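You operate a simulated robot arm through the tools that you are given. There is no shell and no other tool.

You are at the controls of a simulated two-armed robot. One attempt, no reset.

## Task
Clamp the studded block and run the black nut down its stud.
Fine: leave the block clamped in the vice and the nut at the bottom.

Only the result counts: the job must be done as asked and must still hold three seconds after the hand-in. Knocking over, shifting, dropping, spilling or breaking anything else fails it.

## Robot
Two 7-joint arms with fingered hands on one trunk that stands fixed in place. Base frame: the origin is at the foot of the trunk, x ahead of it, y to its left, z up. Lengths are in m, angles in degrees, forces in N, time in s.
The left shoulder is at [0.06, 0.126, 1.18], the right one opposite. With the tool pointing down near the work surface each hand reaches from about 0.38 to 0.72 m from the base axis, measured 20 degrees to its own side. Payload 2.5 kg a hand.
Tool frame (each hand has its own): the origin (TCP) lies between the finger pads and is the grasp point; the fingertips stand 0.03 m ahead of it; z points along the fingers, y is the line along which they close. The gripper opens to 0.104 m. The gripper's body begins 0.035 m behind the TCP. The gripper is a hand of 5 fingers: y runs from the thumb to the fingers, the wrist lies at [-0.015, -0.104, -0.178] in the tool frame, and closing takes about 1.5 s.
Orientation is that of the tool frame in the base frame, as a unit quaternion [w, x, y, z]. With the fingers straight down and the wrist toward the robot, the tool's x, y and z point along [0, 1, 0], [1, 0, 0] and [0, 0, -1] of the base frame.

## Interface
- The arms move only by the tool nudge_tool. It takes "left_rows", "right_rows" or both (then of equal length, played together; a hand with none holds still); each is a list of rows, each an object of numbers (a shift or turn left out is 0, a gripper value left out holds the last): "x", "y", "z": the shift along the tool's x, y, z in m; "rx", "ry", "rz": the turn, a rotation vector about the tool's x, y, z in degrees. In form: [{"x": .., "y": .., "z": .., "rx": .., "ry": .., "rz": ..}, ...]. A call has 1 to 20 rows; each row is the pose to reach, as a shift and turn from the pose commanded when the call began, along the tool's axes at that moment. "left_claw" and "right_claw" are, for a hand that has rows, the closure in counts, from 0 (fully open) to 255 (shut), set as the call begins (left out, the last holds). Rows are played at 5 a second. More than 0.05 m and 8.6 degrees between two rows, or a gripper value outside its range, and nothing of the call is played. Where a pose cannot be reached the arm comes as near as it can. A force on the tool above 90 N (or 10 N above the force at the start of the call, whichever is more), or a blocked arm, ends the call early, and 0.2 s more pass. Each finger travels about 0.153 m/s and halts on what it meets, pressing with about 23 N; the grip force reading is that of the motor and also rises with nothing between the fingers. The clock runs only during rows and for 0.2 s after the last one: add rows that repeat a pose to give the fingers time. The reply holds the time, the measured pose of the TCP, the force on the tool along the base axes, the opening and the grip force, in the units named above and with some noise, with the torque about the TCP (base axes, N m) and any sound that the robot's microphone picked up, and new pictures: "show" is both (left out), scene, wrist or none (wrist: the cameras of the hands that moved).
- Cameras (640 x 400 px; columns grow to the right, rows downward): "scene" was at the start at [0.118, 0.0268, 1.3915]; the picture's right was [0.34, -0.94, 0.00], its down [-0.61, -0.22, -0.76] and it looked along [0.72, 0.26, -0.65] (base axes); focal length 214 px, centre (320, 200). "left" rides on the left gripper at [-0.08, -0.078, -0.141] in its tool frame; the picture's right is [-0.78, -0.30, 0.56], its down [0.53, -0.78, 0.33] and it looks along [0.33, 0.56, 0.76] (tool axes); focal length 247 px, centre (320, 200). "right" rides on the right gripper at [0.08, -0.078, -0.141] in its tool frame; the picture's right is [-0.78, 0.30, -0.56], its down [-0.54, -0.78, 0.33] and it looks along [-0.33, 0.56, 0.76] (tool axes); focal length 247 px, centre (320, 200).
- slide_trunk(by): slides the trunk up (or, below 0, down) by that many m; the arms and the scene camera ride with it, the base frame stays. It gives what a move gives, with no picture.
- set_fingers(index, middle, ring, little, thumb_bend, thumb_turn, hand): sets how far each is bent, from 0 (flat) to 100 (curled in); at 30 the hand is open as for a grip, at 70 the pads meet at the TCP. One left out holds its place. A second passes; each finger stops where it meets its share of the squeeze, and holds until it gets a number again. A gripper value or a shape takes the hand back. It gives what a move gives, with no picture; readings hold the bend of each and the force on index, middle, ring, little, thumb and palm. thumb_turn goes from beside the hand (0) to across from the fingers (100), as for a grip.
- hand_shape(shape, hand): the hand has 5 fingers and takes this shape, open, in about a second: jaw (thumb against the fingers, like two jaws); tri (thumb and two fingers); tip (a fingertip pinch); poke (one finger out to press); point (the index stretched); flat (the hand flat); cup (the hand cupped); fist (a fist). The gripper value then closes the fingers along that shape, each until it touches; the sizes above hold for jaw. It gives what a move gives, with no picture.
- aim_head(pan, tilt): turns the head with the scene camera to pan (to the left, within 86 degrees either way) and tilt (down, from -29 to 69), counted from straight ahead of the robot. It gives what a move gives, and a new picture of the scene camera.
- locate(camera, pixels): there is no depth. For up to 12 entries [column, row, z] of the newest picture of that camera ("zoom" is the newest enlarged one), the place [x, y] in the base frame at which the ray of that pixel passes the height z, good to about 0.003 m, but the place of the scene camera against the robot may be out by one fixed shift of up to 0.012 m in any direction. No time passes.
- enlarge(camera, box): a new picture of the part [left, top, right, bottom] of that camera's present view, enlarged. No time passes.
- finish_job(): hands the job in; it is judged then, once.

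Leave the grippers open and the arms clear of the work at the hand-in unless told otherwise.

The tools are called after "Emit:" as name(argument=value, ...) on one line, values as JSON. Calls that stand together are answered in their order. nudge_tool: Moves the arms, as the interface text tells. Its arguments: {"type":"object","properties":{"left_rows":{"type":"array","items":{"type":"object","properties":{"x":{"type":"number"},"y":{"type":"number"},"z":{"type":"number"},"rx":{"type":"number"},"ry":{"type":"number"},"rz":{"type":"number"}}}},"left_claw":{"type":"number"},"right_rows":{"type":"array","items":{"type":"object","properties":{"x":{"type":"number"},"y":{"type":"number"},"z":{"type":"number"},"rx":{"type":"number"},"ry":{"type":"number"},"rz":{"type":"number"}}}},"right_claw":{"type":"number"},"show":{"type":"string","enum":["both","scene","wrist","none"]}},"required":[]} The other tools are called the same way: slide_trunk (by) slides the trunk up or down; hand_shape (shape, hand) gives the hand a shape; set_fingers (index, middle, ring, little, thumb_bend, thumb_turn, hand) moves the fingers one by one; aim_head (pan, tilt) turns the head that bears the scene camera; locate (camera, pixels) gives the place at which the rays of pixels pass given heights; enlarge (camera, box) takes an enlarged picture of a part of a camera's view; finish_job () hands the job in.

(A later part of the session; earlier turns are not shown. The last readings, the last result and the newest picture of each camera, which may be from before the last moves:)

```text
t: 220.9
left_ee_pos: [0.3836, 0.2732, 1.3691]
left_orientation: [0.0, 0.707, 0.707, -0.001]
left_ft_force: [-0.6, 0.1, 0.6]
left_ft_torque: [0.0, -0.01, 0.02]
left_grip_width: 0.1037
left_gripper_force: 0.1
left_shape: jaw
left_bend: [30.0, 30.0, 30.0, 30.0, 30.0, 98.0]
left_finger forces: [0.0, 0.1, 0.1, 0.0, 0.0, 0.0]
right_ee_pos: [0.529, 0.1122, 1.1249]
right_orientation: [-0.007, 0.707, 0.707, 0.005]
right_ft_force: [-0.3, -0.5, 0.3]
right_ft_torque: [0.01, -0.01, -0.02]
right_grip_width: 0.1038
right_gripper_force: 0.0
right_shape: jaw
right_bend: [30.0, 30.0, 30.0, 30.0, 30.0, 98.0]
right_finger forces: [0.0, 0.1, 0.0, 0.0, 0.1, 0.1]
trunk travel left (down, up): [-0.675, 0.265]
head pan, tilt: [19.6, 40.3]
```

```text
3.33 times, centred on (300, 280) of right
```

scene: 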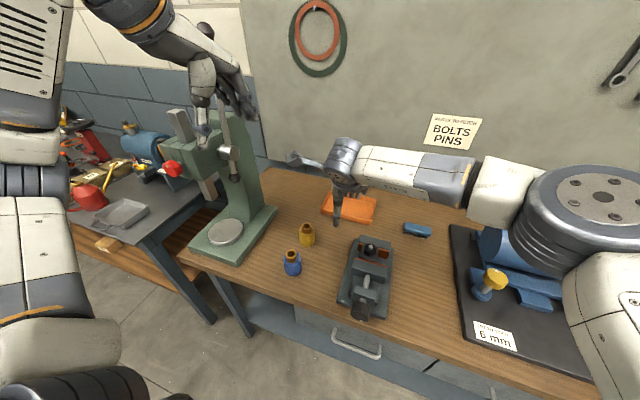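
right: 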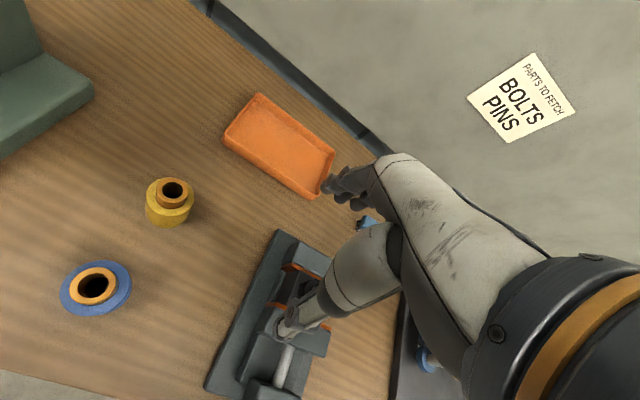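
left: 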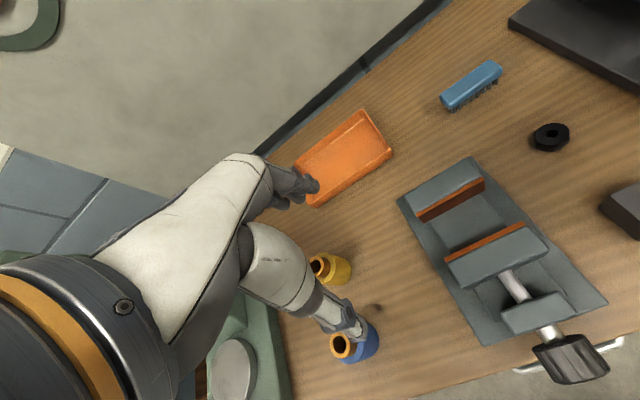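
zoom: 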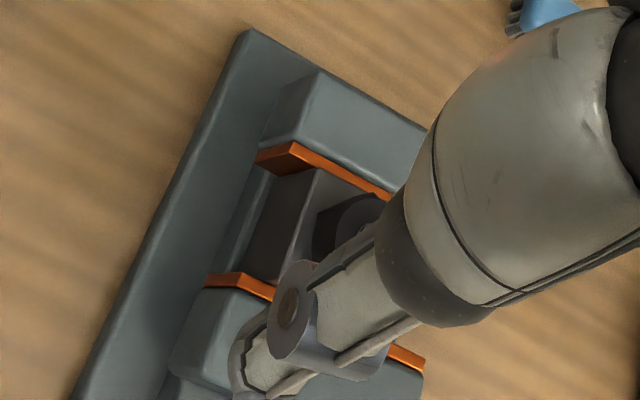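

The block sits flat and the nut is low on the stud. Now I'll retighten the vice properly. I'll restore the trunk height used before for the knob (+0.1), then go to the knob pose.

Emit:
slide_trunk(by=0.1)

Emit:
nudge_tool(right_rows=[{"x": -0.008, "y": -0.013, "rz": 8, "z": 0.01}, {"x": -0.016, "y": -0.026, "rz": 16, "z": 0.02}, {"x": -0.024, "y": -0.039, "rz": 24, "z": 0.03}, {"x": -0.032, "y": -0.052, "rz": 32, "z": 0.04}, {"x": -0.04, "y": -0.065, "rz": 40, "z": 0.05}, {"x": -0.048, "y": -0.078, "rz": 48, "z": 0.06}, {"x": -0.056, "y": -0.091, "rz": 56, "z": 0.07}, {"x": -0.064, "y": -0.104, "rz": 64, "z": 0.08}, {"x": -0.072, "y": -0.117, "rz": 72, "z": 0.09}, {"x": -0.08, "y": -0.13, "rz": 80, "z": 0.1}, {"x": -0.09, "y": -0.145, "rz": 86, "z": 0.11}, {"x": -0.0995, "y": -0.165, "rz": 90, "z": 0.12}, {"x": -0.0995, "y": -0.165, "rz": 90, "z": 0.12}], show="both")

```text
t: 222.2
left_ee_pos: [0.3837, 0.2729, 1.4673]
left_orientation: [0.0, 0.707, 0.707, 0.0]
left_ft_force: [0.9, 0.3, -0.6]
left_ft_torque: [0.01, 0.05, -0.01]
left_grip_width: 0.1037
left_gripper_force: 0.0
left_shape: jaw
left_bend: [30.0, 30.0, 30.0, 30.0, 30.0, 98.0]
left_finger forces: [0.0, 0.1, 0.0, 0.0, 0.1, 0.1]
right_ee_pos: [0.5297, 0.1121, 1.2231]
right_orientation: [-0.006, 0.707, 0.707, 0.005]
right_ft_force: [0.5, -0.4, 0.5]
right_ft_torque: [-0.01, -0.02, 0.02]
right_grip_width: 0.1037
right_gripper_force: 0.0
right_shape: jaw
right_bend: [30.0, 30.0, 30.0, 30.0, 30.0, 98.0]
right_finger forces: [0.0, 0.1, 0.1, 0.0, 0.0, 0.1]
trunk travel left (down, up): [-0.775, 0.165]
head pan, tilt: [19.6, 40.3]
```

```text
t: 225.0
left_ee_pos: [0.3837, 0.273, 1.4682]
left_orientation: [0.0, 0.708, 0.706, 0.0]
left_ft_force: [-1.1, -0.3, 0.1]
left_ft_torque: [-0.01, 0.05, -0.03]
left_grip_width: 0.1037
left_gripper_force: 0.0
left_shape: jaw
left_bend: [30.0, 30.0, 30.0, 30.0, 30.0, 98.0]
left_finger forces: [0.1, 0.1, 0.1, 0.0, 0.0, 0.0]
right_ee_pos: [0.3647, 0.0153, 1.1014]
right_orientation: [-0.009, 1.0, -0.001, 0.001]
right_ft_force: [-0.4, -0.7, -0.2]
right_ft_torque: [0.02, 0.01, 0.01]
right_grip_width: 0.1038
right_gripper_force: 0.0
right_shape: jaw
right_bend: [30.0, 30.0, 30.0, 30.0, 30.0, 98.0]
right_finger forces: [0.0, 0.1, 0.1, 0.1, 0.0, 0.0]
trunk travel left (down, up): [-0.775, 0.165]
head pan, tilt: [19.6, 40.3]
```

scene: 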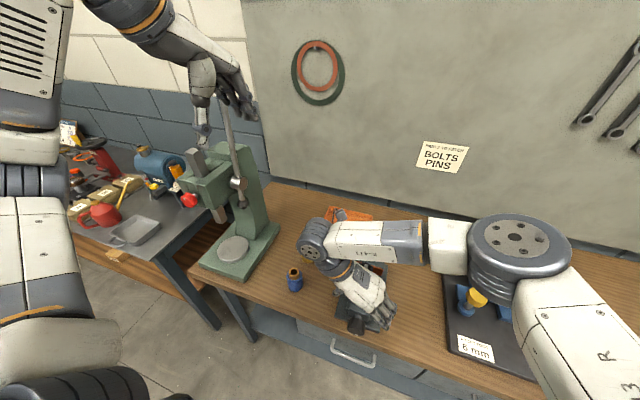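
right: 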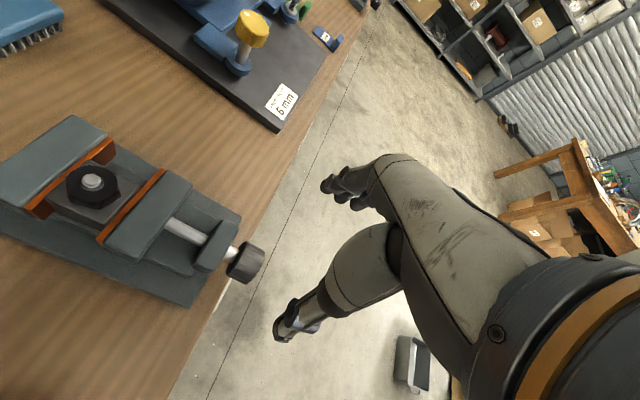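

In position above the knob. I'll look at the jaws and nut from this angle.

Emit:
enlarge(camera="right", box=[20, 130, 180, 270])

```text
2.86 times, centred on (100, 200) of right
```

zoom: 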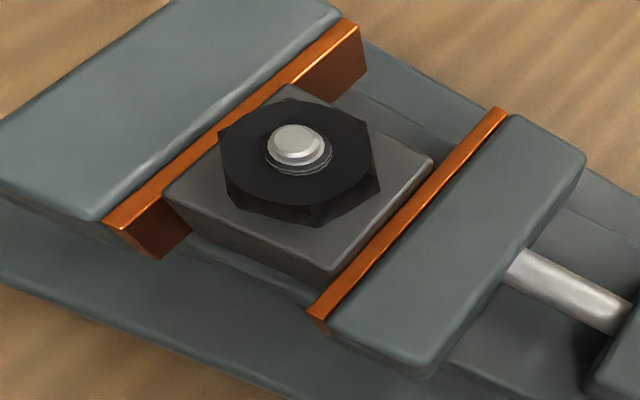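

It looks good. I'll descend onto the knob with the hand open (TCP x≈0.365 so both index and middle touch it).

Emit:
nudge_tool(right_rows=[{"y": 0.0025, "z": 0.04}, {"y": 0.0025, "z": 0.08}, {"y": 0.0025, "z": 0.12}, {"y": 0.0025, "z": 0.15}, {"y": 0.0025, "z": 0.171}, {"y": 0.0025, "z": 0.171}], show="wrist")

Emit:
enlarge(camera="right", box=[200, 130, 400, 370])

```text
t: 226.4
left_ee_pos: [0.3843, 0.2725, 1.469]
left_orientation: [0.0, 0.707, 0.707, 0.0]
left_ft_force: [-0.4, 1.1, -0.8]
left_ft_torque: [0.01, 0.0, -0.01]
left_grip_width: 0.1039
left_gripper_force: 0.1
left_shape: jaw
left_bend: [30.0, 30.0, 30.0, 30.0, 30.0, 98.0]
left_finger forces: [0.0, 0.1, 0.0, 0.0, 0.0, 0.1]
right_ee_pos: [0.3615, 0.0165, 0.9304]
right_orientation: [-0.008, 1.0, 0.0, 0.001]
right_ft_force: [-0.3, 0.3, 0.2]
right_ft_torque: [-0.03, 0.02, 0.05]
right_grip_width: 0.1036
right_gripper_force: 0.0
right_shape: jaw
right_bend: [30.0, 30.0, 30.0, 30.0, 30.0, 98.0]
right_finger forces: [0.0, 0.0, 0.1, 0.1, 0.0, 0.1]
trunk travel left (down, up): [-0.775, 0.165]
head pan, tilt: [19.6, 40.3]
```

right: 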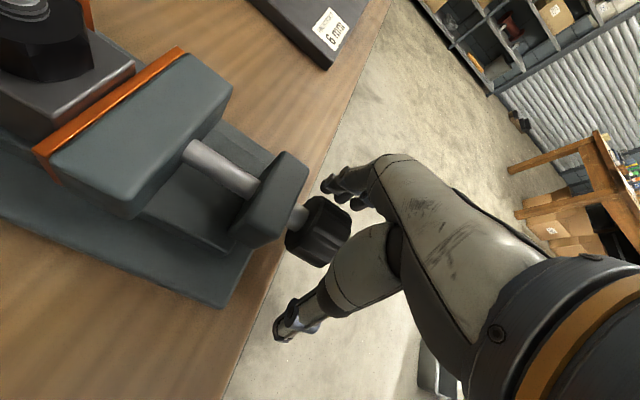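

```text
1.67 times, centred on (300, 250) of right
```

zoom: 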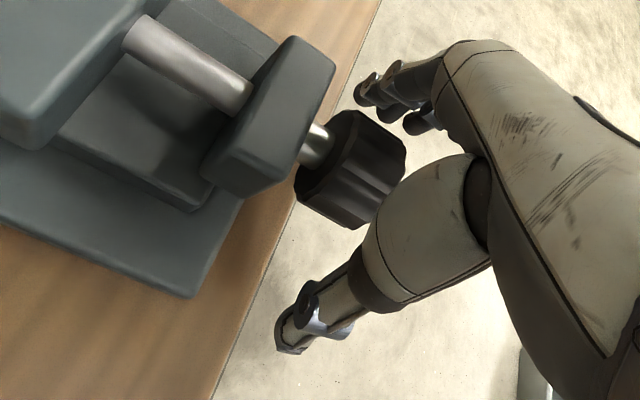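

I'll check where the moving jaw face is now, compared with the x≈0.510 measured after clamping.

Emit:
enlarge(camera="right", box=[0, 0, 240, 240])

```text
1.67 times, centred on (120, 120) of right
```

zoom: 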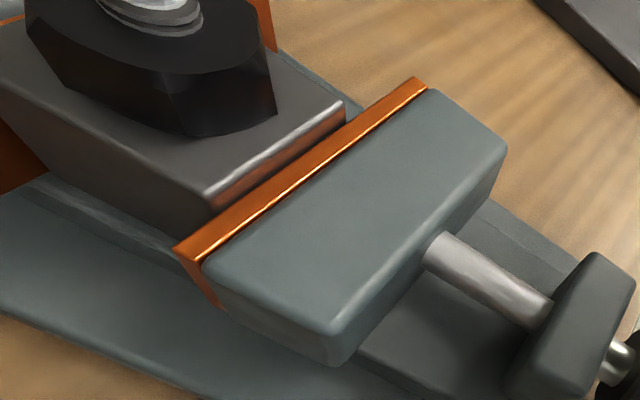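

Emit:
locate(camera="zoom", pixels=[[174, 250, 0.94], [410, 80, 0.94], [335, 335, 0.94], [507, 145, 0.94], [205, 195, 0.9505], [343, 105, 0.9505], [205, 195, 0.948], [343, 105, 0.948], [180, 130, 0.951], [65, 80, 0.951]])

```text
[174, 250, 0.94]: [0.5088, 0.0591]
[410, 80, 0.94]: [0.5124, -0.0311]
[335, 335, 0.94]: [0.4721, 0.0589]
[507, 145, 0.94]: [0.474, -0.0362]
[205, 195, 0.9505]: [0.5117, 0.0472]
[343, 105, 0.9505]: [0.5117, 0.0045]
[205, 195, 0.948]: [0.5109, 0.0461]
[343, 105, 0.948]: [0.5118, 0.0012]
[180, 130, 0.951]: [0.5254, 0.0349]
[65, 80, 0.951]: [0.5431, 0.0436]
```

The jaw face is still at x≈0.5105 and touching the block's front (0.511), and the block is now centred at y≈0.026. I'll centre on the knob, grip it, and tighten.

Emit:
nudge_tool(right_rows=[{"x": 0.003, "y": 0.002}, {"x": 0.005, "y": 0.004}, {"x": 0.005, "y": 0.004}], show="none")

Emit:
nudge_tool(right_rows=[{"z": 0}, {"z": 0}, {"z": 0}, {"z": 0}, {"z": 0}, {"z": 0}, {"z": 0}], right_claw=255, show="wrist")

Emit:
enlarge(camera="right", box=[200, 130, 400, 370])

```text
t: 227.2
left_ee_pos: [0.3835, 0.2733, 1.4684]
left_orientation: [0.001, 0.707, 0.707, 0.001]
left_ft_force: [0.0, -1.4, -0.2]
left_ft_torque: [-0.02, 0.0, 0.0]
left_grip_width: 0.1035
left_gripper_force: 0.1
left_shape: jaw
left_bend: [30.0, 30.0, 30.0, 30.0, 30.0, 98.0]
left_finger forces: [0.0, 0.0, 0.0, 0.0, 0.0, 0.1]
right_ee_pos: [0.3682, 0.0121, 0.9305]
right_orientation: [-0.007, 1.0, -0.001, -0.001]
right_ft_force: [-0.5, -0.4, 0.5]
right_ft_torque: [-0.01, -0.01, 0.02]
right_grip_width: 0.1037
right_gripper_force: 0.0
right_shape: jaw
right_bend: [30.0, 30.0, 30.0, 30.0, 30.0, 98.0]
right_finger forces: [0.0, 0.1, 0.1, 0.1, 0.0, 0.0]
trunk travel left (down, up): [-0.775, 0.165]
head pan, tilt: [19.6, 40.3]
```

```text
t: 228.8
left_ee_pos: [0.3841, 0.2742, 1.4674]
left_orientation: [-0.001, 0.707, 0.707, 0.0]
left_ft_force: [0.5, -0.6, 0.0]
left_ft_torque: [0.0, -0.01, -0.02]
left_grip_width: 0.1038
left_gripper_force: 0.1
left_shape: jaw
left_bend: [30.0, 30.0, 30.0, 30.0, 30.0, 98.0]
left_finger forces: [0.1, 0.0, 0.1, 0.0, 0.0, 0.0]
right_ee_pos: [0.3692, 0.0135, 0.9307]
right_orientation: [-0.008, 1.0, 0.0, 0.0]
right_ft_force: [-0.3, 3.4, -8.8]
right_ft_torque: [0.07, 0.01, 0.04]
right_grip_width: 0.0366
right_gripper_force: 22.6
right_shape: jaw
right_bend: [74.0, 49.0, 52.0, 49.0, 74.0, 100.0]
right_finger forces: [11.3, 6.4, 0.0, 0.0, 21.7, 0.0]
trunk travel left (down, up): [-0.775, 0.165]
head pan, tilt: [19.6, 40.3]
```

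right: 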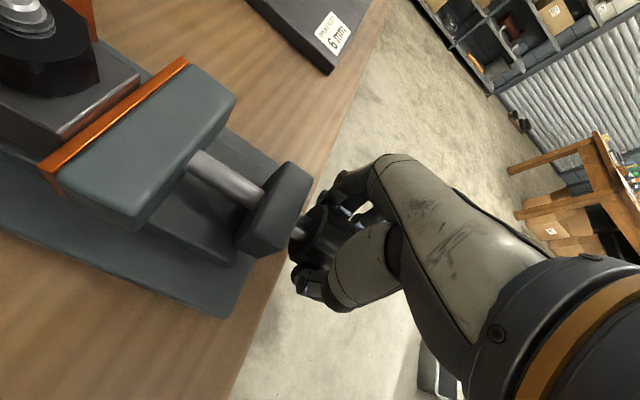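

```text
1.67 times, centred on (300, 250) of right
```

zoom: 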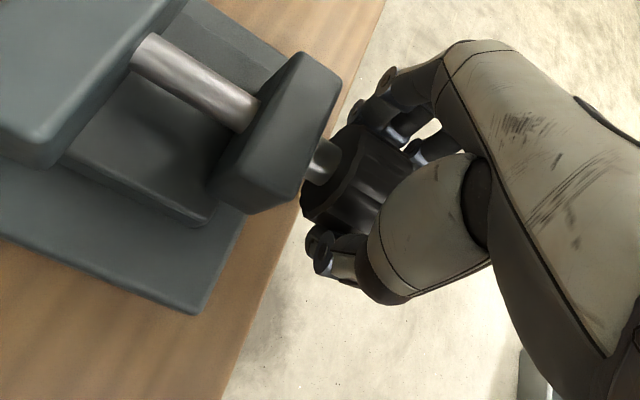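

Index, middle and thumb all grip the knob. I'll turn clockwise 16° and read the torque.

Emit:
nudge_tool(right_rows=[{"rx": 4}, {"rx": 8}, {"rx": 12}, {"rx": 16}, {"rx": 16}], show="none")

```text
t: 230.0
left_ee_pos: [0.3841, 0.2726, 1.4684]
left_orientation: [-0.001, 0.707, 0.707, 0.0]
left_ft_force: [0.3, -0.6, 0.1]
left_ft_torque: [-0.03, 0.0, 0.0]
left_grip_width: 0.1038
left_gripper_force: 0.1
left_shape: jaw
left_bend: [30.0, 30.0, 30.0, 30.0, 30.0, 98.0]
left_finger forces: [0.1, 0.0, 0.1, 0.0, 0.0, 0.0]
right_ee_pos: [0.3682, 0.0107, 0.9318]
right_orientation: [-0.146, 0.989, -0.001, 0.0]
right_ft_force: [-2.4, -0.3, -11.2]
right_ft_torque: [-0.35, 0.06, 0.01]
right_grip_width: 0.0365
right_gripper_force: 23.2
right_shape: jaw
right_bend: [74.0, 49.0, 53.0, 49.0, 74.0, 100.0]
right_finger forces: [11.5, 6.5, 0.1, 0.0, 21.5, 0.0]
trunk travel left (down, up): [-0.775, 0.165]
head pan, tilt: [19.6, 40.3]
```

The torque reached 0.35 N·m within 16°, so the jaw is pressing. I'll go another 24° for a firmer clamp.

Emit:
nudge_tool(right_rows=[{"rx": 4}, {"rx": 8}, {"rx": 12}, {"rx": 16}, {"rx": 20}, {"rx": 24}, {"rx": 24}], show="wrist")

Emit:
enlarge(camera="right", box=[0, 0, 320, 300])

```text
t: 231.6
left_ee_pos: [0.3848, 0.273, 1.4674]
left_orientation: [0.0, 0.707, 0.708, 0.0]
left_ft_force: [-0.2, 0.9, 0.0]
left_ft_torque: [-0.01, 0.01, 0.01]
left_grip_width: 0.1037
left_gripper_force: 0.0
left_shape: jaw
left_bend: [30.0, 30.0, 30.0, 30.0, 30.0, 98.0]
left_finger forces: [0.1, 0.0, 0.0, 0.1, 0.0, 0.0]
right_ee_pos: [0.3686, 0.0101, 0.9305]
right_orientation: [-0.349, 0.937, 0.0, -0.001]
right_ft_force: [-1.9, 3.0, -22.7]
right_ft_torque: [-0.69, 0.05, 0.04]
right_grip_width: 0.0345
right_gripper_force: 23.2
right_shape: jaw
right_bend: [74.0, 48.0, 53.0, 49.0, 74.0, 100.0]
right_finger forces: [12.9, 7.8, 0.0, 0.0, 20.8, 0.1]
trunk travel left (down, up): [-0.775, 0.165]
head pan, tilt: [19.6, 40.3]
```

right: 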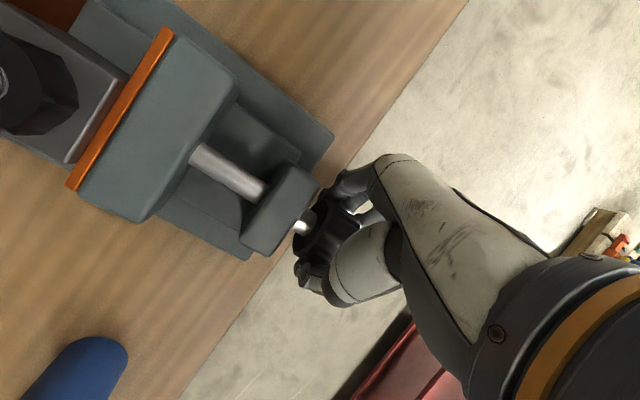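

```text
1.33 times, centred on (160, 150) of right
```

zoom: 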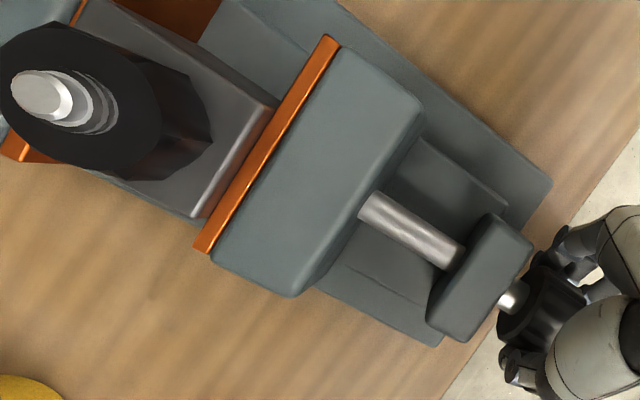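

The torque is up to 0.69 N·m, so the clamp is getting firm. Another 24°.

Emit:
nudge_tool(right_rows=[{"rx": 4}, {"rx": 8}, {"rx": 12}, {"rx": 16}, {"rx": 20}, {"rx": 24}, {"rx": 24}], show="wrist")

Emit:
enlarge(camera="right", box=[0, 0, 320, 300])

```text
t: 233.2
left_ee_pos: [0.3859, 0.2742, 1.467]
left_orientation: [0.0, 0.707, 0.707, -0.001]
left_ft_force: [0.7, 0.7, 0.0]
left_ft_torque: [-0.01, 0.01, 0.02]
left_grip_width: 0.1037
left_gripper_force: 0.1
left_shape: jaw
left_bend: [30.0, 30.0, 30.0, 30.0, 30.0, 98.0]
left_finger forces: [0.0, 0.0, 0.1, 0.0, 0.1, 0.1]
right_ee_pos: [0.3692, 0.0118, 0.9295]
right_orientation: [-0.536, 0.844, 0.0, 0.0]
right_ft_force: [-0.8, 10.8, -20.8]
right_ft_torque: [-0.59, 0.05, -0.01]
right_grip_width: 0.0335
right_gripper_force: 23.5
right_shape: jaw
right_bend: [74.0, 49.0, 53.0, 49.0, 76.0, 100.0]
right_finger forces: [13.8, 5.5, 0.0, 0.0, 19.3, 0.0]
trunk travel left (down, up): [-0.775, 0.165]
head pan, tilt: [19.6, 40.3]
```

right: 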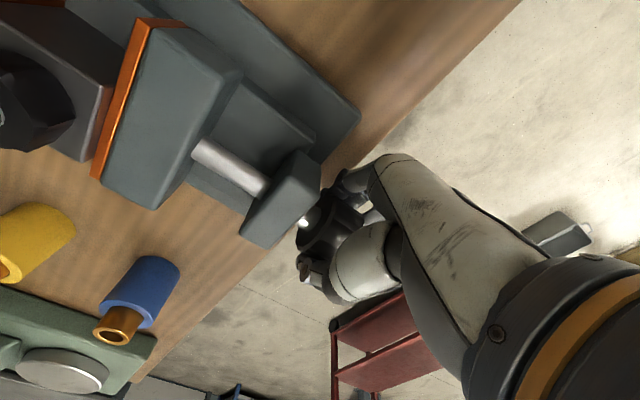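

```text
1.33 times, centred on (160, 150) of right
```

zoom: 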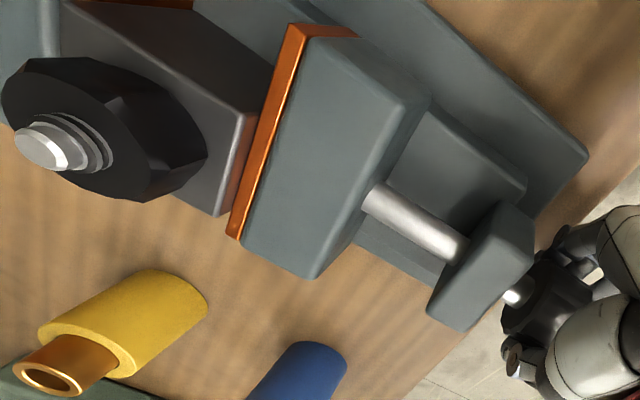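

It's slipping at about 0.6–0.7 N·m, so the vice is now tight. This low side view also shows the nut's seat, so I'll zoom in on it.

Emit:
enlarge(camera="right", box=[0, 20, 130, 140])

```text
3.33 times, centred on (65, 80) of right
```

zoom: 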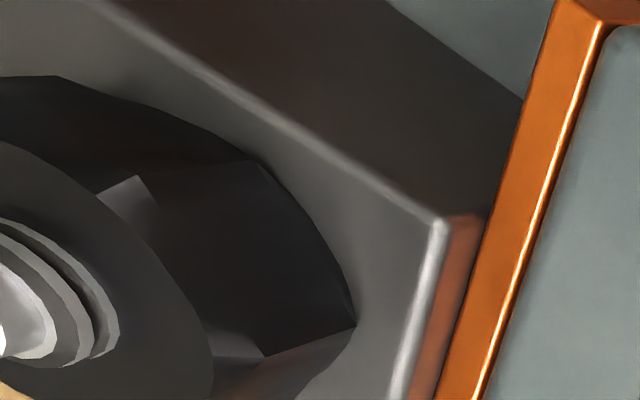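

Seat contact looks plausible but I'll verify by torque later. I'll release the knob, rotate back, and lift off.

Emit:
nudge_tool(right_rows=[{"z": 0}, {"z": 0}, {"z": 0}, {"z": 0}, {"rx": -8}, {"rx": -16}, {"rx": -24}, {"rx": -32}, {"rx": -40}, {"rx": -48}, {"rx": -56}, {"rx": -62}, {"rx": -62}], right_claw=100, show="wrist")

Emit:
enlarge(camera="right", box=[0, 0, 240, 240])

```text
t: 236.0
left_ee_pos: [0.3843, 0.2725, 1.468]
left_orientation: [0.0, 0.707, 0.707, 0.001]
left_ft_force: [-0.7, 1.3, 0.1]
left_ft_torque: [0.0, 0.02, -0.04]
left_grip_width: 0.1036
left_gripper_force: 0.0
left_shape: jaw
left_bend: [30.0, 30.0, 30.0, 30.0, 30.0, 98.0]
left_finger forces: [0.0, 0.1, 0.1, 0.1, 0.1, 0.1]
right_ee_pos: [0.3684, 0.0106, 0.9302]
right_orientation: [-0.025, 1.0, 0.0, -0.001]
right_ft_force: [1.4, 0.5, 0.1]
right_ft_torque: [0.05, 0.02, 0.02]
right_grip_width: 0.0629
right_gripper_force: 0.1
right_shape: jaw
right_bend: [29.0, 40.0, 37.0, 41.0, 64.0, 100.0]
right_finger forces: [0.0, 0.1, 0.1, 0.0, 0.0, 0.0]
trunk travel left (down, up): [-0.775, 0.165]
head pan, tilt: [19.6, 40.3]
```

right: 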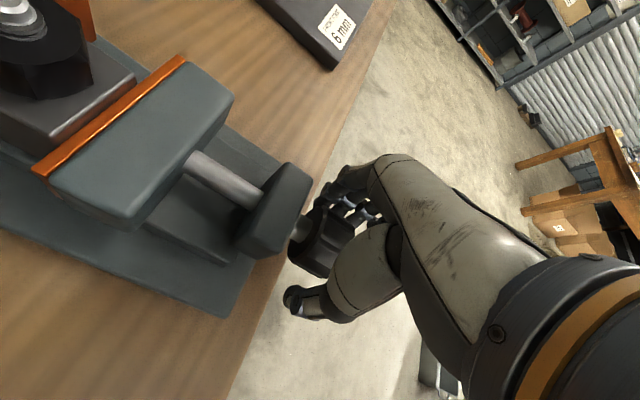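

```text
1.67 times, centred on (120, 120) of right
```

zoom: 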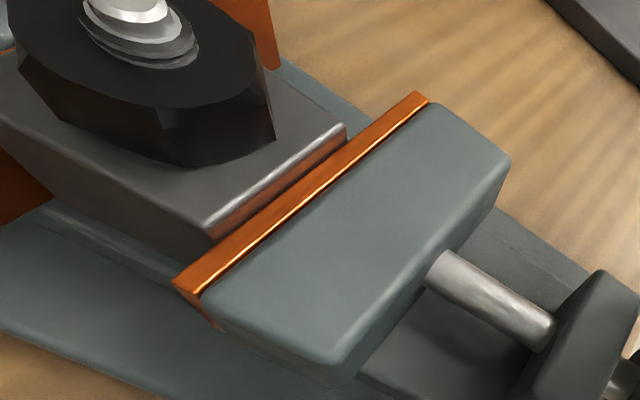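

The jaw stays against the block. Next I'll lift off the knob and return above the vice to check the nut's position.

Emit:
nudge_tool(right_rows=[{"z": -0.03}, {"z": -0.07}, {"z": -0.11}, {"z": -0.15}, {"z": -0.19}, {"z": -0.23}, {"z": -0.26}, {"z": -0.26}], right_claw=0, show="none")

Emit:
nudge_tool(right_rows=[{"x": 0.014, "rz": -8}, {"x": 0.028, "rz": -16}, {"x": 0.042, "rz": -24}, {"x": 0.056, "rz": -32}, {"x": 0.07, "rz": -40}, {"x": 0.084, "rz": -48}, {"x": 0.098, "rz": -56}, {"x": 0.112, "rz": -64}, {"x": 0.126, "rz": -72}, {"x": 0.14, "rz": -80}, {"x": 0.155, "rz": -86}, {"x": 0.17, "rz": -90}, {"x": 0.17, "y": -0.015, "rz": -90}, {"x": 0.17, "y": -0.015, "rz": -90}], show="none")

Emit:
slide_trunk(by=-0.1)

```text
t: 237.8
left_ee_pos: [0.3836, 0.273, 1.4682]
left_orientation: [0.0, 0.707, 0.708, 0.001]
left_ft_force: [0.2, 0.4, 0.3]
left_ft_torque: [-0.05, 0.03, -0.01]
left_grip_width: 0.1038
left_gripper_force: 0.0
left_shape: jaw
left_bend: [30.0, 30.0, 30.0, 30.0, 30.0, 98.0]
left_finger forces: [0.0, 0.1, 0.1, 0.1, 0.0, 0.1]
right_ee_pos: [0.3665, 0.0004, 1.1913]
right_orientation: [-0.026, 1.0, 0.0, 0.0]
right_ft_force: [-0.1, -0.7, 0.4]
right_ft_torque: [0.0, 0.04, 0.01]
right_grip_width: 0.1039
right_gripper_force: 0.0
right_shape: jaw
right_bend: [30.0, 30.0, 30.0, 30.0, 30.0, 98.0]
right_finger forces: [0.0, 0.0, 0.0, 0.0, 0.0, 0.0]
trunk travel left (down, up): [-0.775, 0.165]
head pan, tilt: [19.6, 40.3]
```

```text
t: 240.8
left_ee_pos: [0.3841, 0.2717, 1.468]
left_orientation: [0.0, 0.707, 0.707, 0.001]
left_ft_force: [0.2, -1.1, -0.2]
left_ft_torque: [0.01, -0.01, 0.02]
left_grip_width: 0.1037
left_gripper_force: 0.1
left_shape: jaw
left_bend: [30.0, 30.0, 30.0, 30.0, 30.0, 98.0]
left_finger forces: [0.0, 0.0, 0.0, 0.1, 0.0, 0.0]
right_ee_pos: [0.5387, 0.0141, 1.1911]
right_orientation: [-0.018, 0.707, 0.707, 0.018]
right_ft_force: [0.9, -0.4, -0.8]
right_ft_torque: [0.02, 0.02, -0.01]
right_grip_width: 0.1039
right_gripper_force: 0.0
right_shape: jaw
right_bend: [30.0, 30.0, 30.0, 30.0, 30.0, 98.0]
right_finger forces: [0.0, 0.0, 0.1, 0.0, 0.0, 0.0]
trunk travel left (down, up): [-0.775, 0.165]
head pan, tilt: [19.6, 40.3]
```

```text
t: 242.2
left_ee_pos: [0.384, 0.2719, 1.3679]
left_orientation: [0.001, 0.707, 0.707, 0.0]
left_ft_force: [0.6, -0.6, 0.0]
left_ft_torque: [-0.01, -0.02, -0.01]
left_grip_width: 0.1036
left_gripper_force: 0.0
left_shape: jaw
left_bend: [30.0, 30.0, 30.0, 30.0, 30.0, 98.0]
left_finger forces: [0.0, 0.1, 0.0, 0.0, 0.1, 0.1]
right_ee_pos: [0.5376, 0.0143, 1.0923]
right_orientation: [-0.018, 0.707, 0.707, 0.018]
right_ft_force: [0.7, 0.8, -0.9]
right_ft_torque: [-0.01, 0.01, 0.02]
right_grip_width: 0.1039
right_gripper_force: 0.1
right_shape: jaw
right_bend: [30.0, 30.0, 30.0, 30.0, 30.0, 98.0]
right_finger forces: [0.0, 0.0, 0.0, 0.1, 0.0, 0.1]
trunk travel left (down, up): [-0.675, 0.265]
head pan, tilt: [19.6, 40.3]
```

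The tool has a 2.9° tilt left over from the knob strokes. I'll correct it (ry -2.9) and take pictures.

Emit:
nudge_tool(right_rows=[{"ry": -1.5}, {"ry": -2.9}, {"ry": -2.9}], show="both")

Emit:
enlarge(camera="right", box=[200, 210, 320, 330])

Emit:
enlarge(camera="scene", box=[350, 220, 400, 270])

```text
t: 243.0
left_ee_pos: [0.3838, 0.273, 1.3683]
left_orientation: [0.0, 0.707, 0.707, 0.0]
left_ft_force: [0.4, 0.5, 0.5]
left_ft_torque: [-0.01, -0.02, -0.03]
left_grip_width: 0.1037
left_gripper_force: 0.2
left_shape: jaw
left_bend: [30.0, 30.0, 30.0, 30.0, 30.0, 98.0]
left_finger forces: [0.1, 0.0, 0.1, 0.1, 0.0, 0.1]
right_ee_pos: [0.539, 0.014, 1.0914]
right_orientation: [0.001, 0.707, 0.707, 0.001]
right_ft_force: [0.2, -1.0, 0.0]
right_ft_torque: [-0.04, 0.03, 0.01]
right_grip_width: 0.1041
right_gripper_force: 0.0
right_shape: jaw
right_bend: [30.0, 30.0, 30.0, 30.0, 30.0, 98.0]
right_finger forces: [0.0, 0.0, 0.1, 0.1, 0.1, 0.1]
trunk travel left (down, up): [-0.675, 0.265]
head pan, tilt: [19.6, 40.3]
```

scene: 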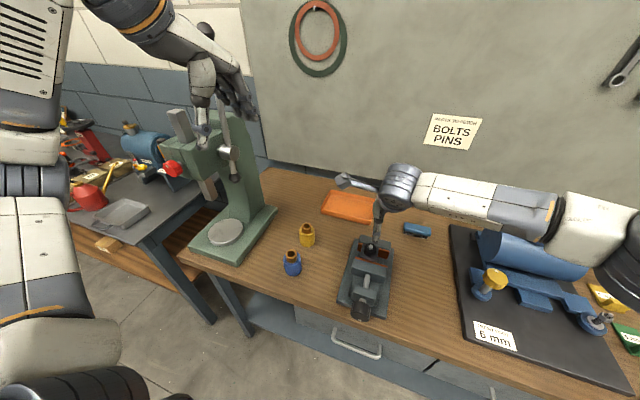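
right: 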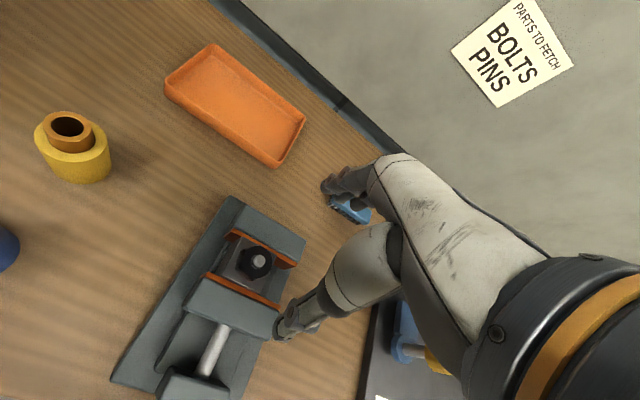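

```text
3.33 times, centred on (260, 270) of right
```

zoom: 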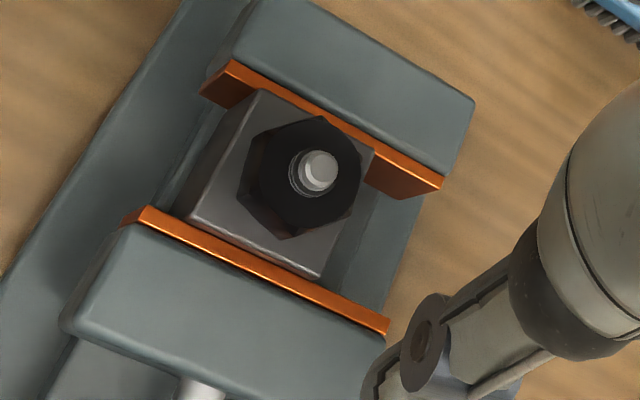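

```text
8.00 times, centred on (375, 245) of scene
```

zoom: 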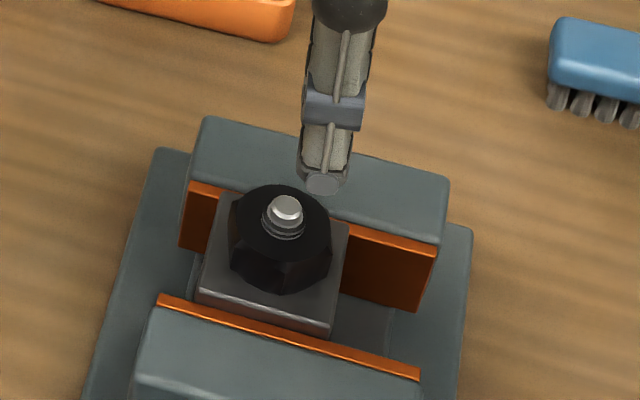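

The tool is vertical now. I'll zoom tightly on the nut to find its centre and orientation.

Emit:
enlarge(camera="right", box=[225, 235, 285, 295])

```text
6.67 times, centred on (255, 265) of right
```

zoom: 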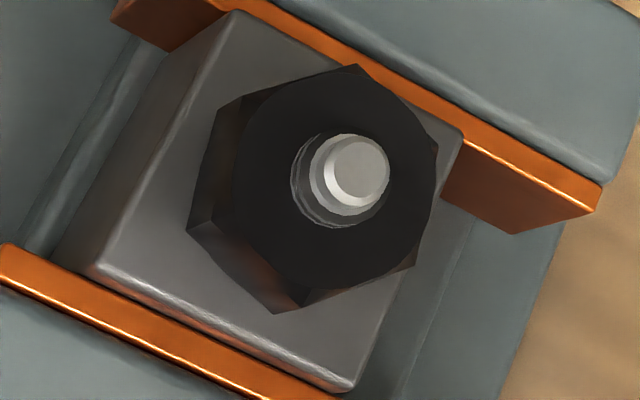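

Emit:
locate(camera="zoom", pixels=[[213, 110, 0.951], [188, 225, 0.951], [278, 313, 0.951], [415, 265, 0.963], [437, 150, 0.963], [355, 65, 0.963], [357, 165, 0.977], [342, 180, 0.968], [225, 15, 0.9505], [100, 270, 0.9505], [348, 388, 0.9505], [460, 130, 0.9505]])

```text
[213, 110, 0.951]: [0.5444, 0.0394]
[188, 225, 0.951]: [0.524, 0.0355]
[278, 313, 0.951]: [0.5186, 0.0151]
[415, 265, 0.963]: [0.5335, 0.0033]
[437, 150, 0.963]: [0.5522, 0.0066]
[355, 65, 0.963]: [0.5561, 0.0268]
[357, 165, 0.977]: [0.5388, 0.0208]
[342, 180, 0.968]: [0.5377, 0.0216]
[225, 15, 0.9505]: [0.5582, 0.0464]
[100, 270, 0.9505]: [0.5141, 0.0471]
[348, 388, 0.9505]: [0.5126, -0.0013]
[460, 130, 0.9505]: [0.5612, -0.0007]
```

The nut centre is (0.538, 0.021), with flats aligned to hand yaw -45 or +15. The stud tip minus nut top is about 9 mm, consistent with the nut being at or very near the bottom. I'll do a careful torque test: approach at yaw +15, open, down to TCP z≈0.978.

Emit:
nudge_tool(right_rows=[{"x": 0.0073, "y": -0.001, "rz": 7.5}, {"x": 0.0073, "y": -0.001, "rz": 15}, {"x": 0.0073, "y": -0.001, "rz": 15, "z": 0.04}, {"x": 0.0073, "y": -0.001, "rz": 15, "z": 0.08}, {"x": 0.0073, "y": -0.001, "rz": 15, "z": 0.105}, {"x": 0.0073, "y": -0.001, "rz": 15, "z": 0.113}, {"x": 0.0073, "y": -0.001, "rz": 15, "z": 0.113}], right_claw=80, show="wrist")

Emit:
enlarge(camera="right", box=[240, 180, 380, 320])

```text
t: 244.6
left_ee_pos: [0.3844, 0.2729, 1.3682]
left_orientation: [0.0, 0.707, 0.707, 0.001]
left_ft_force: [-0.5, 0.5, 0.7]
left_ft_torque: [-0.03, 0.0, 0.04]
left_grip_width: 0.1037
left_gripper_force: 0.1
left_shape: jaw
left_bend: [30.0, 30.0, 30.0, 30.0, 30.0, 98.0]
left_finger forces: [0.0, 0.0, 0.0, 0.0, 0.1, 0.0]
right_ee_pos: [0.5383, 0.024, 0.9757]
right_orientation: [0.001, 0.793, 0.609, 0.001]
right_ft_force: [0.7, -0.9, 0.2]
right_ft_torque: [-0.02, -0.02, 0.01]
right_grip_width: 0.0717
right_gripper_force: 0.0
right_shape: jaw
right_bend: [27.0, 37.0, 34.0, 35.0, 59.0, 99.0]
right_finger forces: [0.0, 0.1, 0.1, 0.0, 0.0, 0.1]
trunk travel left (down, up): [-0.675, 0.265]
head pan, tilt: [19.6, 40.3]
```

right: 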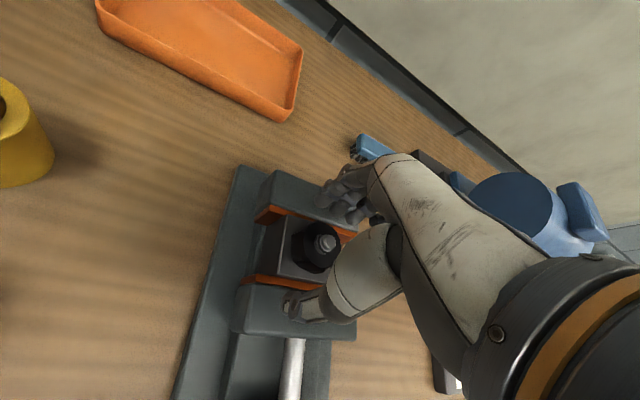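

```text
2.86 times, centred on (310, 250) of right
```

zoom: 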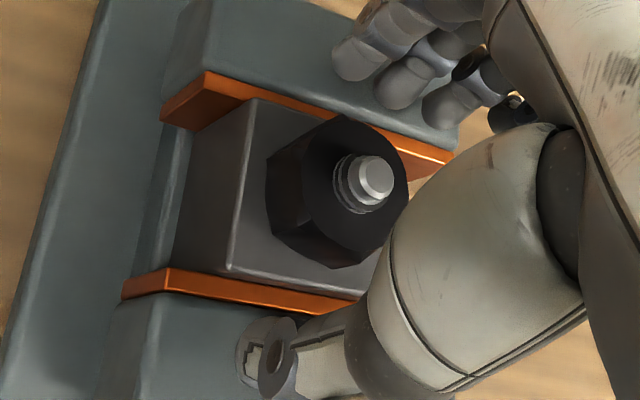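

I'm centred within 2 mm. I'll nudge to correct, close, and turn a gentle 12°.

Emit:
nudge_tool(right_rows=[{"x": -0.002, "z": -0.0015}, {"x": -0.002, "z": -0.0015}, {"x": -0.002, "z": -0.0015}], show="none")

Emit:
nudge_tool(right_rows=[{"z": 0}, {"z": 0}, {"z": 0}, {"z": 0}, {"z": 0}, {"z": 0}], right_claw=255, show="wrist")

Emit:
enlarge(camera="right", box=[240, 180, 380, 320])

```text
t: 245.4
left_ee_pos: [0.3846, 0.2734, 1.369]
left_orientation: [0.0, 0.707, 0.707, 0.0]
left_ft_force: [0.1, -0.4, 0.3]
left_ft_torque: [-0.01, 0.0, 0.01]
left_grip_width: 0.1035
left_gripper_force: 0.1
left_shape: jaw
left_bend: [30.0, 30.0, 30.0, 30.0, 30.0, 98.0]
left_finger forces: [0.1, 0.0, 0.1, 0.0, 0.1, 0.0]
right_ee_pos: [0.5361, 0.0204, 0.9789]
right_orientation: [0.0, 0.793, 0.609, 0.0]
right_ft_force: [0.0, -0.9, -1.0]
right_ft_torque: [-0.02, -0.02, 0.0]
right_grip_width: 0.0713
right_gripper_force: 0.0
right_shape: jaw
right_bend: [27.0, 37.0, 34.0, 35.0, 59.0, 99.0]
right_finger forces: [0.0, 0.1, 0.0, 0.0, 0.0, 0.0]
trunk travel left (down, up): [-0.675, 0.265]
head pan, tilt: [19.6, 40.3]
```

```text
t: 246.8
left_ee_pos: [0.3832, 0.2734, 1.3691]
left_orientation: [0.0, 0.707, 0.707, 0.001]
left_ft_force: [-0.4, 0.0, 0.9]
left_ft_torque: [-0.02, 0.0, -0.01]
left_grip_width: 0.1038
left_gripper_force: 0.0
left_shape: jaw
left_bend: [30.0, 30.0, 30.0, 30.0, 30.0, 98.0]
left_finger forces: [0.0, 0.0, 0.0, 0.1, 0.1, 0.1]
right_ee_pos: [0.5368, 0.0208, 0.9784]
right_orientation: [0.0, 0.793, 0.609, 0.001]
right_ft_force: [-2.6, 0.3, -0.5]
right_ft_torque: [0.03, 0.08, 0.0]
right_grip_width: 0.0327
right_gripper_force: 23.9
right_shape: jaw
right_bend: [74.0, 52.0, 56.0, 52.0, 74.0, 100.0]
right_finger forces: [11.0, 6.2, 0.1, 0.0, 20.4, 0.0]
trunk travel left (down, up): [-0.675, 0.265]
head pan, tilt: [19.6, 40.3]
```

right: 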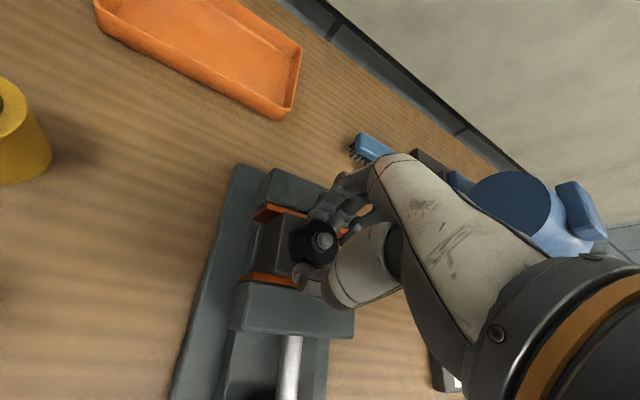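

```text
2.86 times, centred on (310, 250) of right
```

zoom: 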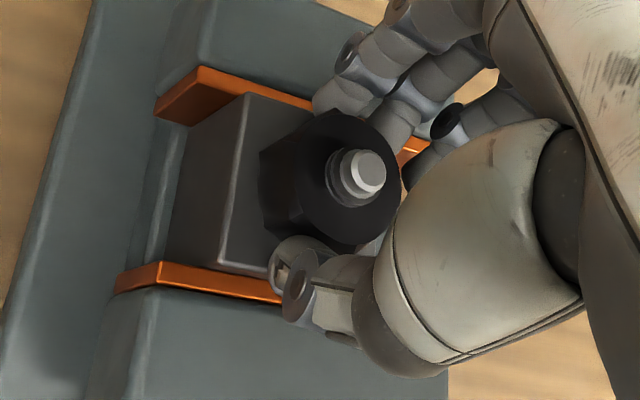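

A clean grip (32.7 mm wide, forces balanced). Turning +9° and reading the torque.

Emit:
nudge_tool(right_rows=[{"rz": 3}, {"rz": 6}, {"rz": 9}, {"rz": 9}], show="none")

```text
t: 247.8
left_ee_pos: [0.3846, 0.2746, 1.3683]
left_orientation: [0.0, 0.707, 0.708, 0.0]
left_ft_force: [0.1, 0.2, -0.7]
left_ft_torque: [0.01, -0.01, 0.01]
left_grip_width: 0.1038
left_gripper_force: 0.0
left_shape: jaw
left_bend: [30.0, 30.0, 30.0, 30.0, 30.0, 98.0]
left_finger forces: [0.0, 0.0, 0.1, 0.0, 0.0, 0.1]
right_ee_pos: [0.5355, 0.0218, 0.9768]
right_orientation: [0.0, 0.839, 0.544, -0.001]
right_ft_force: [0.5, 4.8, -3.5]
right_ft_torque: [0.11, -0.08, 0.23]
right_grip_width: 0.0323
right_gripper_force: 23.2
right_shape: jaw
right_bend: [74.0, 52.0, 56.0, 52.0, 74.0, 100.0]
right_finger forces: [12.8, 7.2, 0.1, 0.0, 20.7, 0.0]
trunk travel left (down, up): [-0.675, 0.265]
head pan, tilt: [19.6, 40.3]
```

The reaction torque jumped to 0.23 N·m within 9° (free running was about 0), so the nut is against the block. One more small 5° nudge to confirm it's tight.

Emit:
nudge_tool(right_rows=[{"rz": 2.5}, {"rz": 5}, {"rz": 5}], show="wrist")

Emit:
enlarge(camera="right", box=[240, 180, 380, 320])

```text
t: 248.6
left_ee_pos: [0.3833, 0.2744, 1.3677]
left_orientation: [0.001, 0.707, 0.707, 0.0]
left_ft_force: [-0.6, 0.2, -0.5]
left_ft_torque: [-0.04, 0.0, 0.01]
left_grip_width: 0.1034
left_gripper_force: 0.1
left_shape: jaw
left_bend: [30.0, 30.0, 30.0, 30.0, 30.0, 98.0]
left_finger forces: [0.1, 0.0, 0.0, 0.0, 0.1, 0.0]
right_ee_pos: [0.5373, 0.0213, 0.9779]
right_orientation: [0.0, 0.862, 0.507, 0.0]
right_ft_force: [0.3, 4.6, -5.2]
right_ft_torque: [0.07, -0.13, 0.31]
right_grip_width: 0.0319
right_gripper_force: 23.4
right_shape: jaw
right_bend: [74.0, 51.0, 56.0, 52.0, 74.0, 100.0]
right_finger forces: [13.8, 6.6, 0.0, 0.0, 20.2, 0.1]
trunk travel left (down, up): [-0.675, 0.265]
head pan, tilt: [19.6, 40.3]
```

right: 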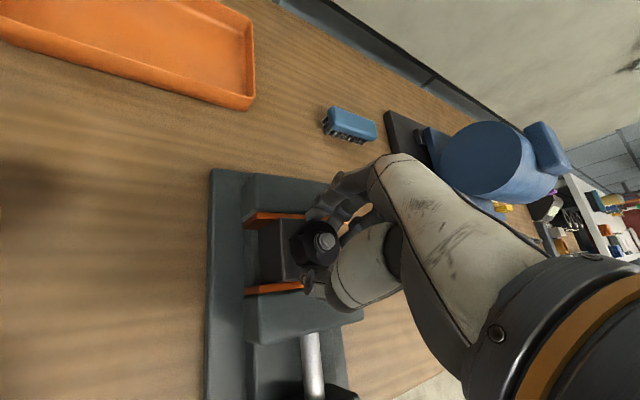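

```text
2.86 times, centred on (310, 250) of right
```

zoom: 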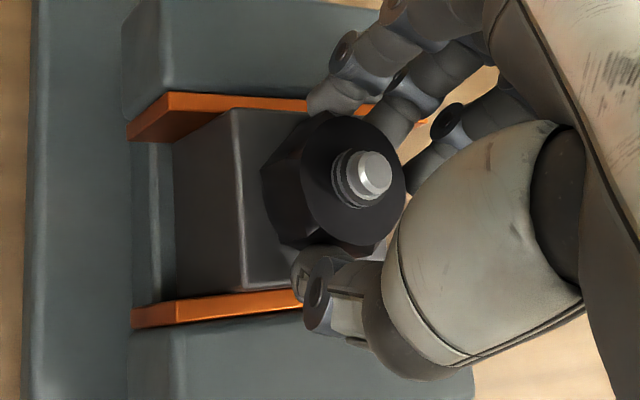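

The torque rises further, to 0.31 N·m, so the nut is tight at the bottom. I'll release gently: open, then lift straight up.

Emit:
nudge_tool(right_rows=[{"z": 0}, {"z": 0}, {"z": 0}, {"z": 0}, {"z": 0}], right_claw=70, show="wrist")

Emit:
enlarge(camera="right", box=[240, 180, 380, 320])

```text
t: 249.8
left_ee_pos: [0.3842, 0.2724, 1.3687]
left_orientation: [-0.001, 0.707, 0.707, 0.001]
left_ft_force: [0.0, 0.7, 0.1]
left_ft_torque: [-0.03, 0.0, 0.01]
left_grip_width: 0.1036
left_gripper_force: 0.1
left_shape: jaw
left_bend: [30.0, 30.0, 30.0, 30.0, 30.0, 98.0]
left_finger forces: [0.0, 0.1, 0.0, 0.0, 0.0, 0.1]
right_ee_pos: [0.5365, 0.0196, 0.9796]
right_orientation: [0.0, 0.862, 0.507, 0.0]
right_ft_force: [0.0, 0.0, -0.8]
right_ft_torque: [0.01, -0.01, -0.01]
right_grip_width: 0.0751
right_gripper_force: 0.1
right_shape: jaw
right_bend: [27.0, 36.0, 33.0, 34.0, 57.0, 99.0]
right_finger forces: [0.0, 0.0, 0.0, 0.0, 0.0, 0.0]
trunk travel left (down, up): [-0.675, 0.265]
head pan, tilt: [19.6, 40.3]
```

right: 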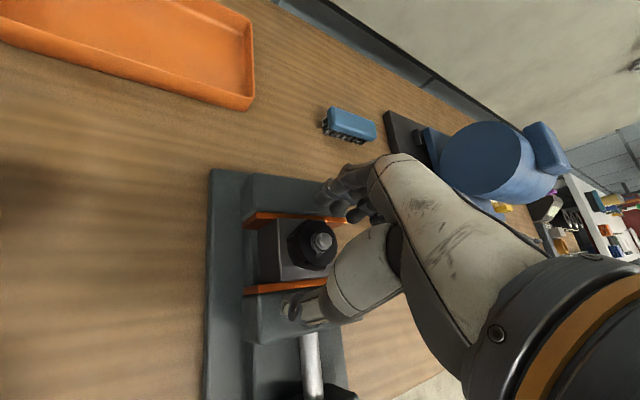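

```text
2.86 times, centred on (310, 250) of right
```

zoom: 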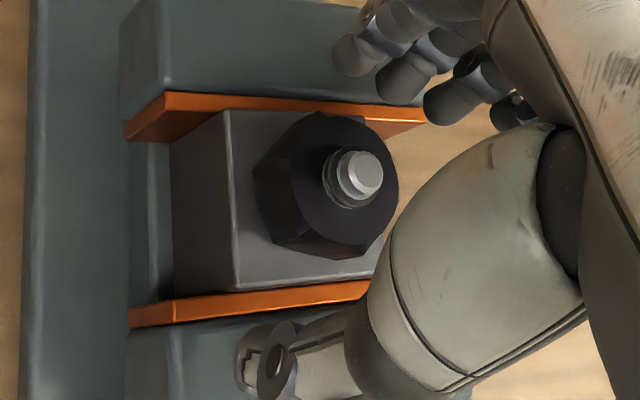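

The fingers are clear and the block stands upright. I'll lift straight up and away, opening fully.

Emit:
nudge_tool(right_rows=[{"z": -0.03}, {"z": -0.07}, {"z": -0.11}, {"z": -0.15}, {"z": -0.15}], right_claw=0, show="both")

Emit:
enlarge(camera="right", box=[170, 190, 310, 330])

Emit:
enlarge(camera="scene", box=[350, 222, 395, 267])

```text
t: 251.0
left_ee_pos: [0.3835, 0.2726, 1.3679]
left_orientation: [-0.001, 0.707, 0.707, 0.0]
left_ft_force: [-0.7, 0.0, 0.9]
left_ft_torque: [-0.01, -0.04, -0.02]
left_grip_width: 0.1038
left_gripper_force: 0.0
left_shape: jaw
left_bend: [30.0, 30.0, 30.0, 30.0, 30.0, 98.0]
left_finger forces: [0.0, 0.1, 0.0, 0.0, 0.1, 0.0]
right_ee_pos: [0.5352, 0.0185, 1.128]
right_orientation: [0.001, 0.862, 0.507, 0.0]
right_ft_force: [-0.3, -0.6, 1.2]
right_ft_torque: [0.0, -0.01, 0.03]
right_grip_width: 0.1038
right_gripper_force: 0.2
right_shape: jaw
right_bend: [30.0, 30.0, 30.0, 30.0, 30.0, 98.0]
right_finger forces: [0.1, 0.1, 0.1, 0.0, 0.1, 0.0]
trunk travel left (down, up): [-0.675, 0.265]
head pan, tilt: [19.6, 40.3]
```

scene: 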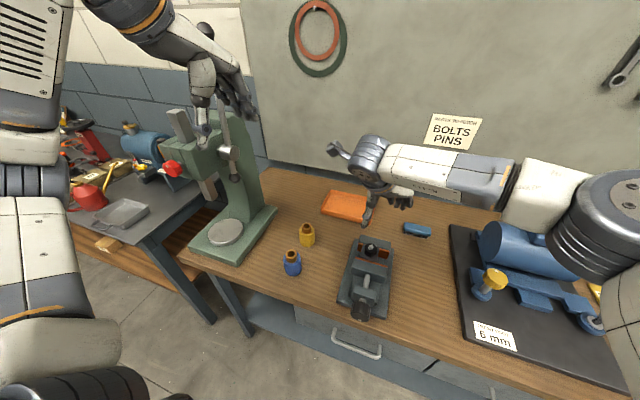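
right: 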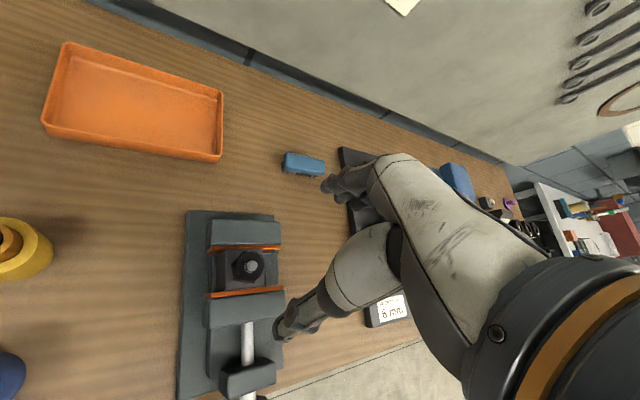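

```text
2.86 times, centred on (240, 260) of right
```

zoom: 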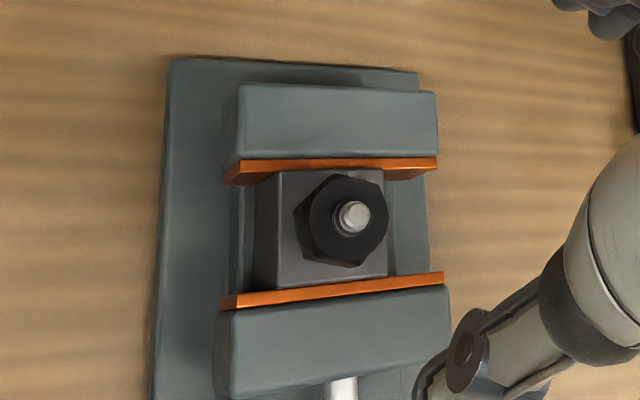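

```text
8.89 times, centred on (372, 244) of scene
```

zoom: 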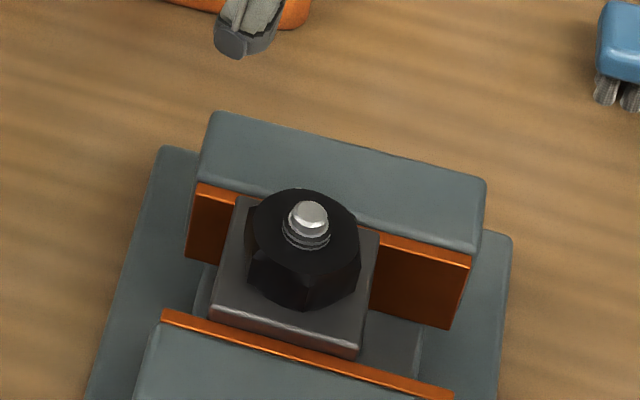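

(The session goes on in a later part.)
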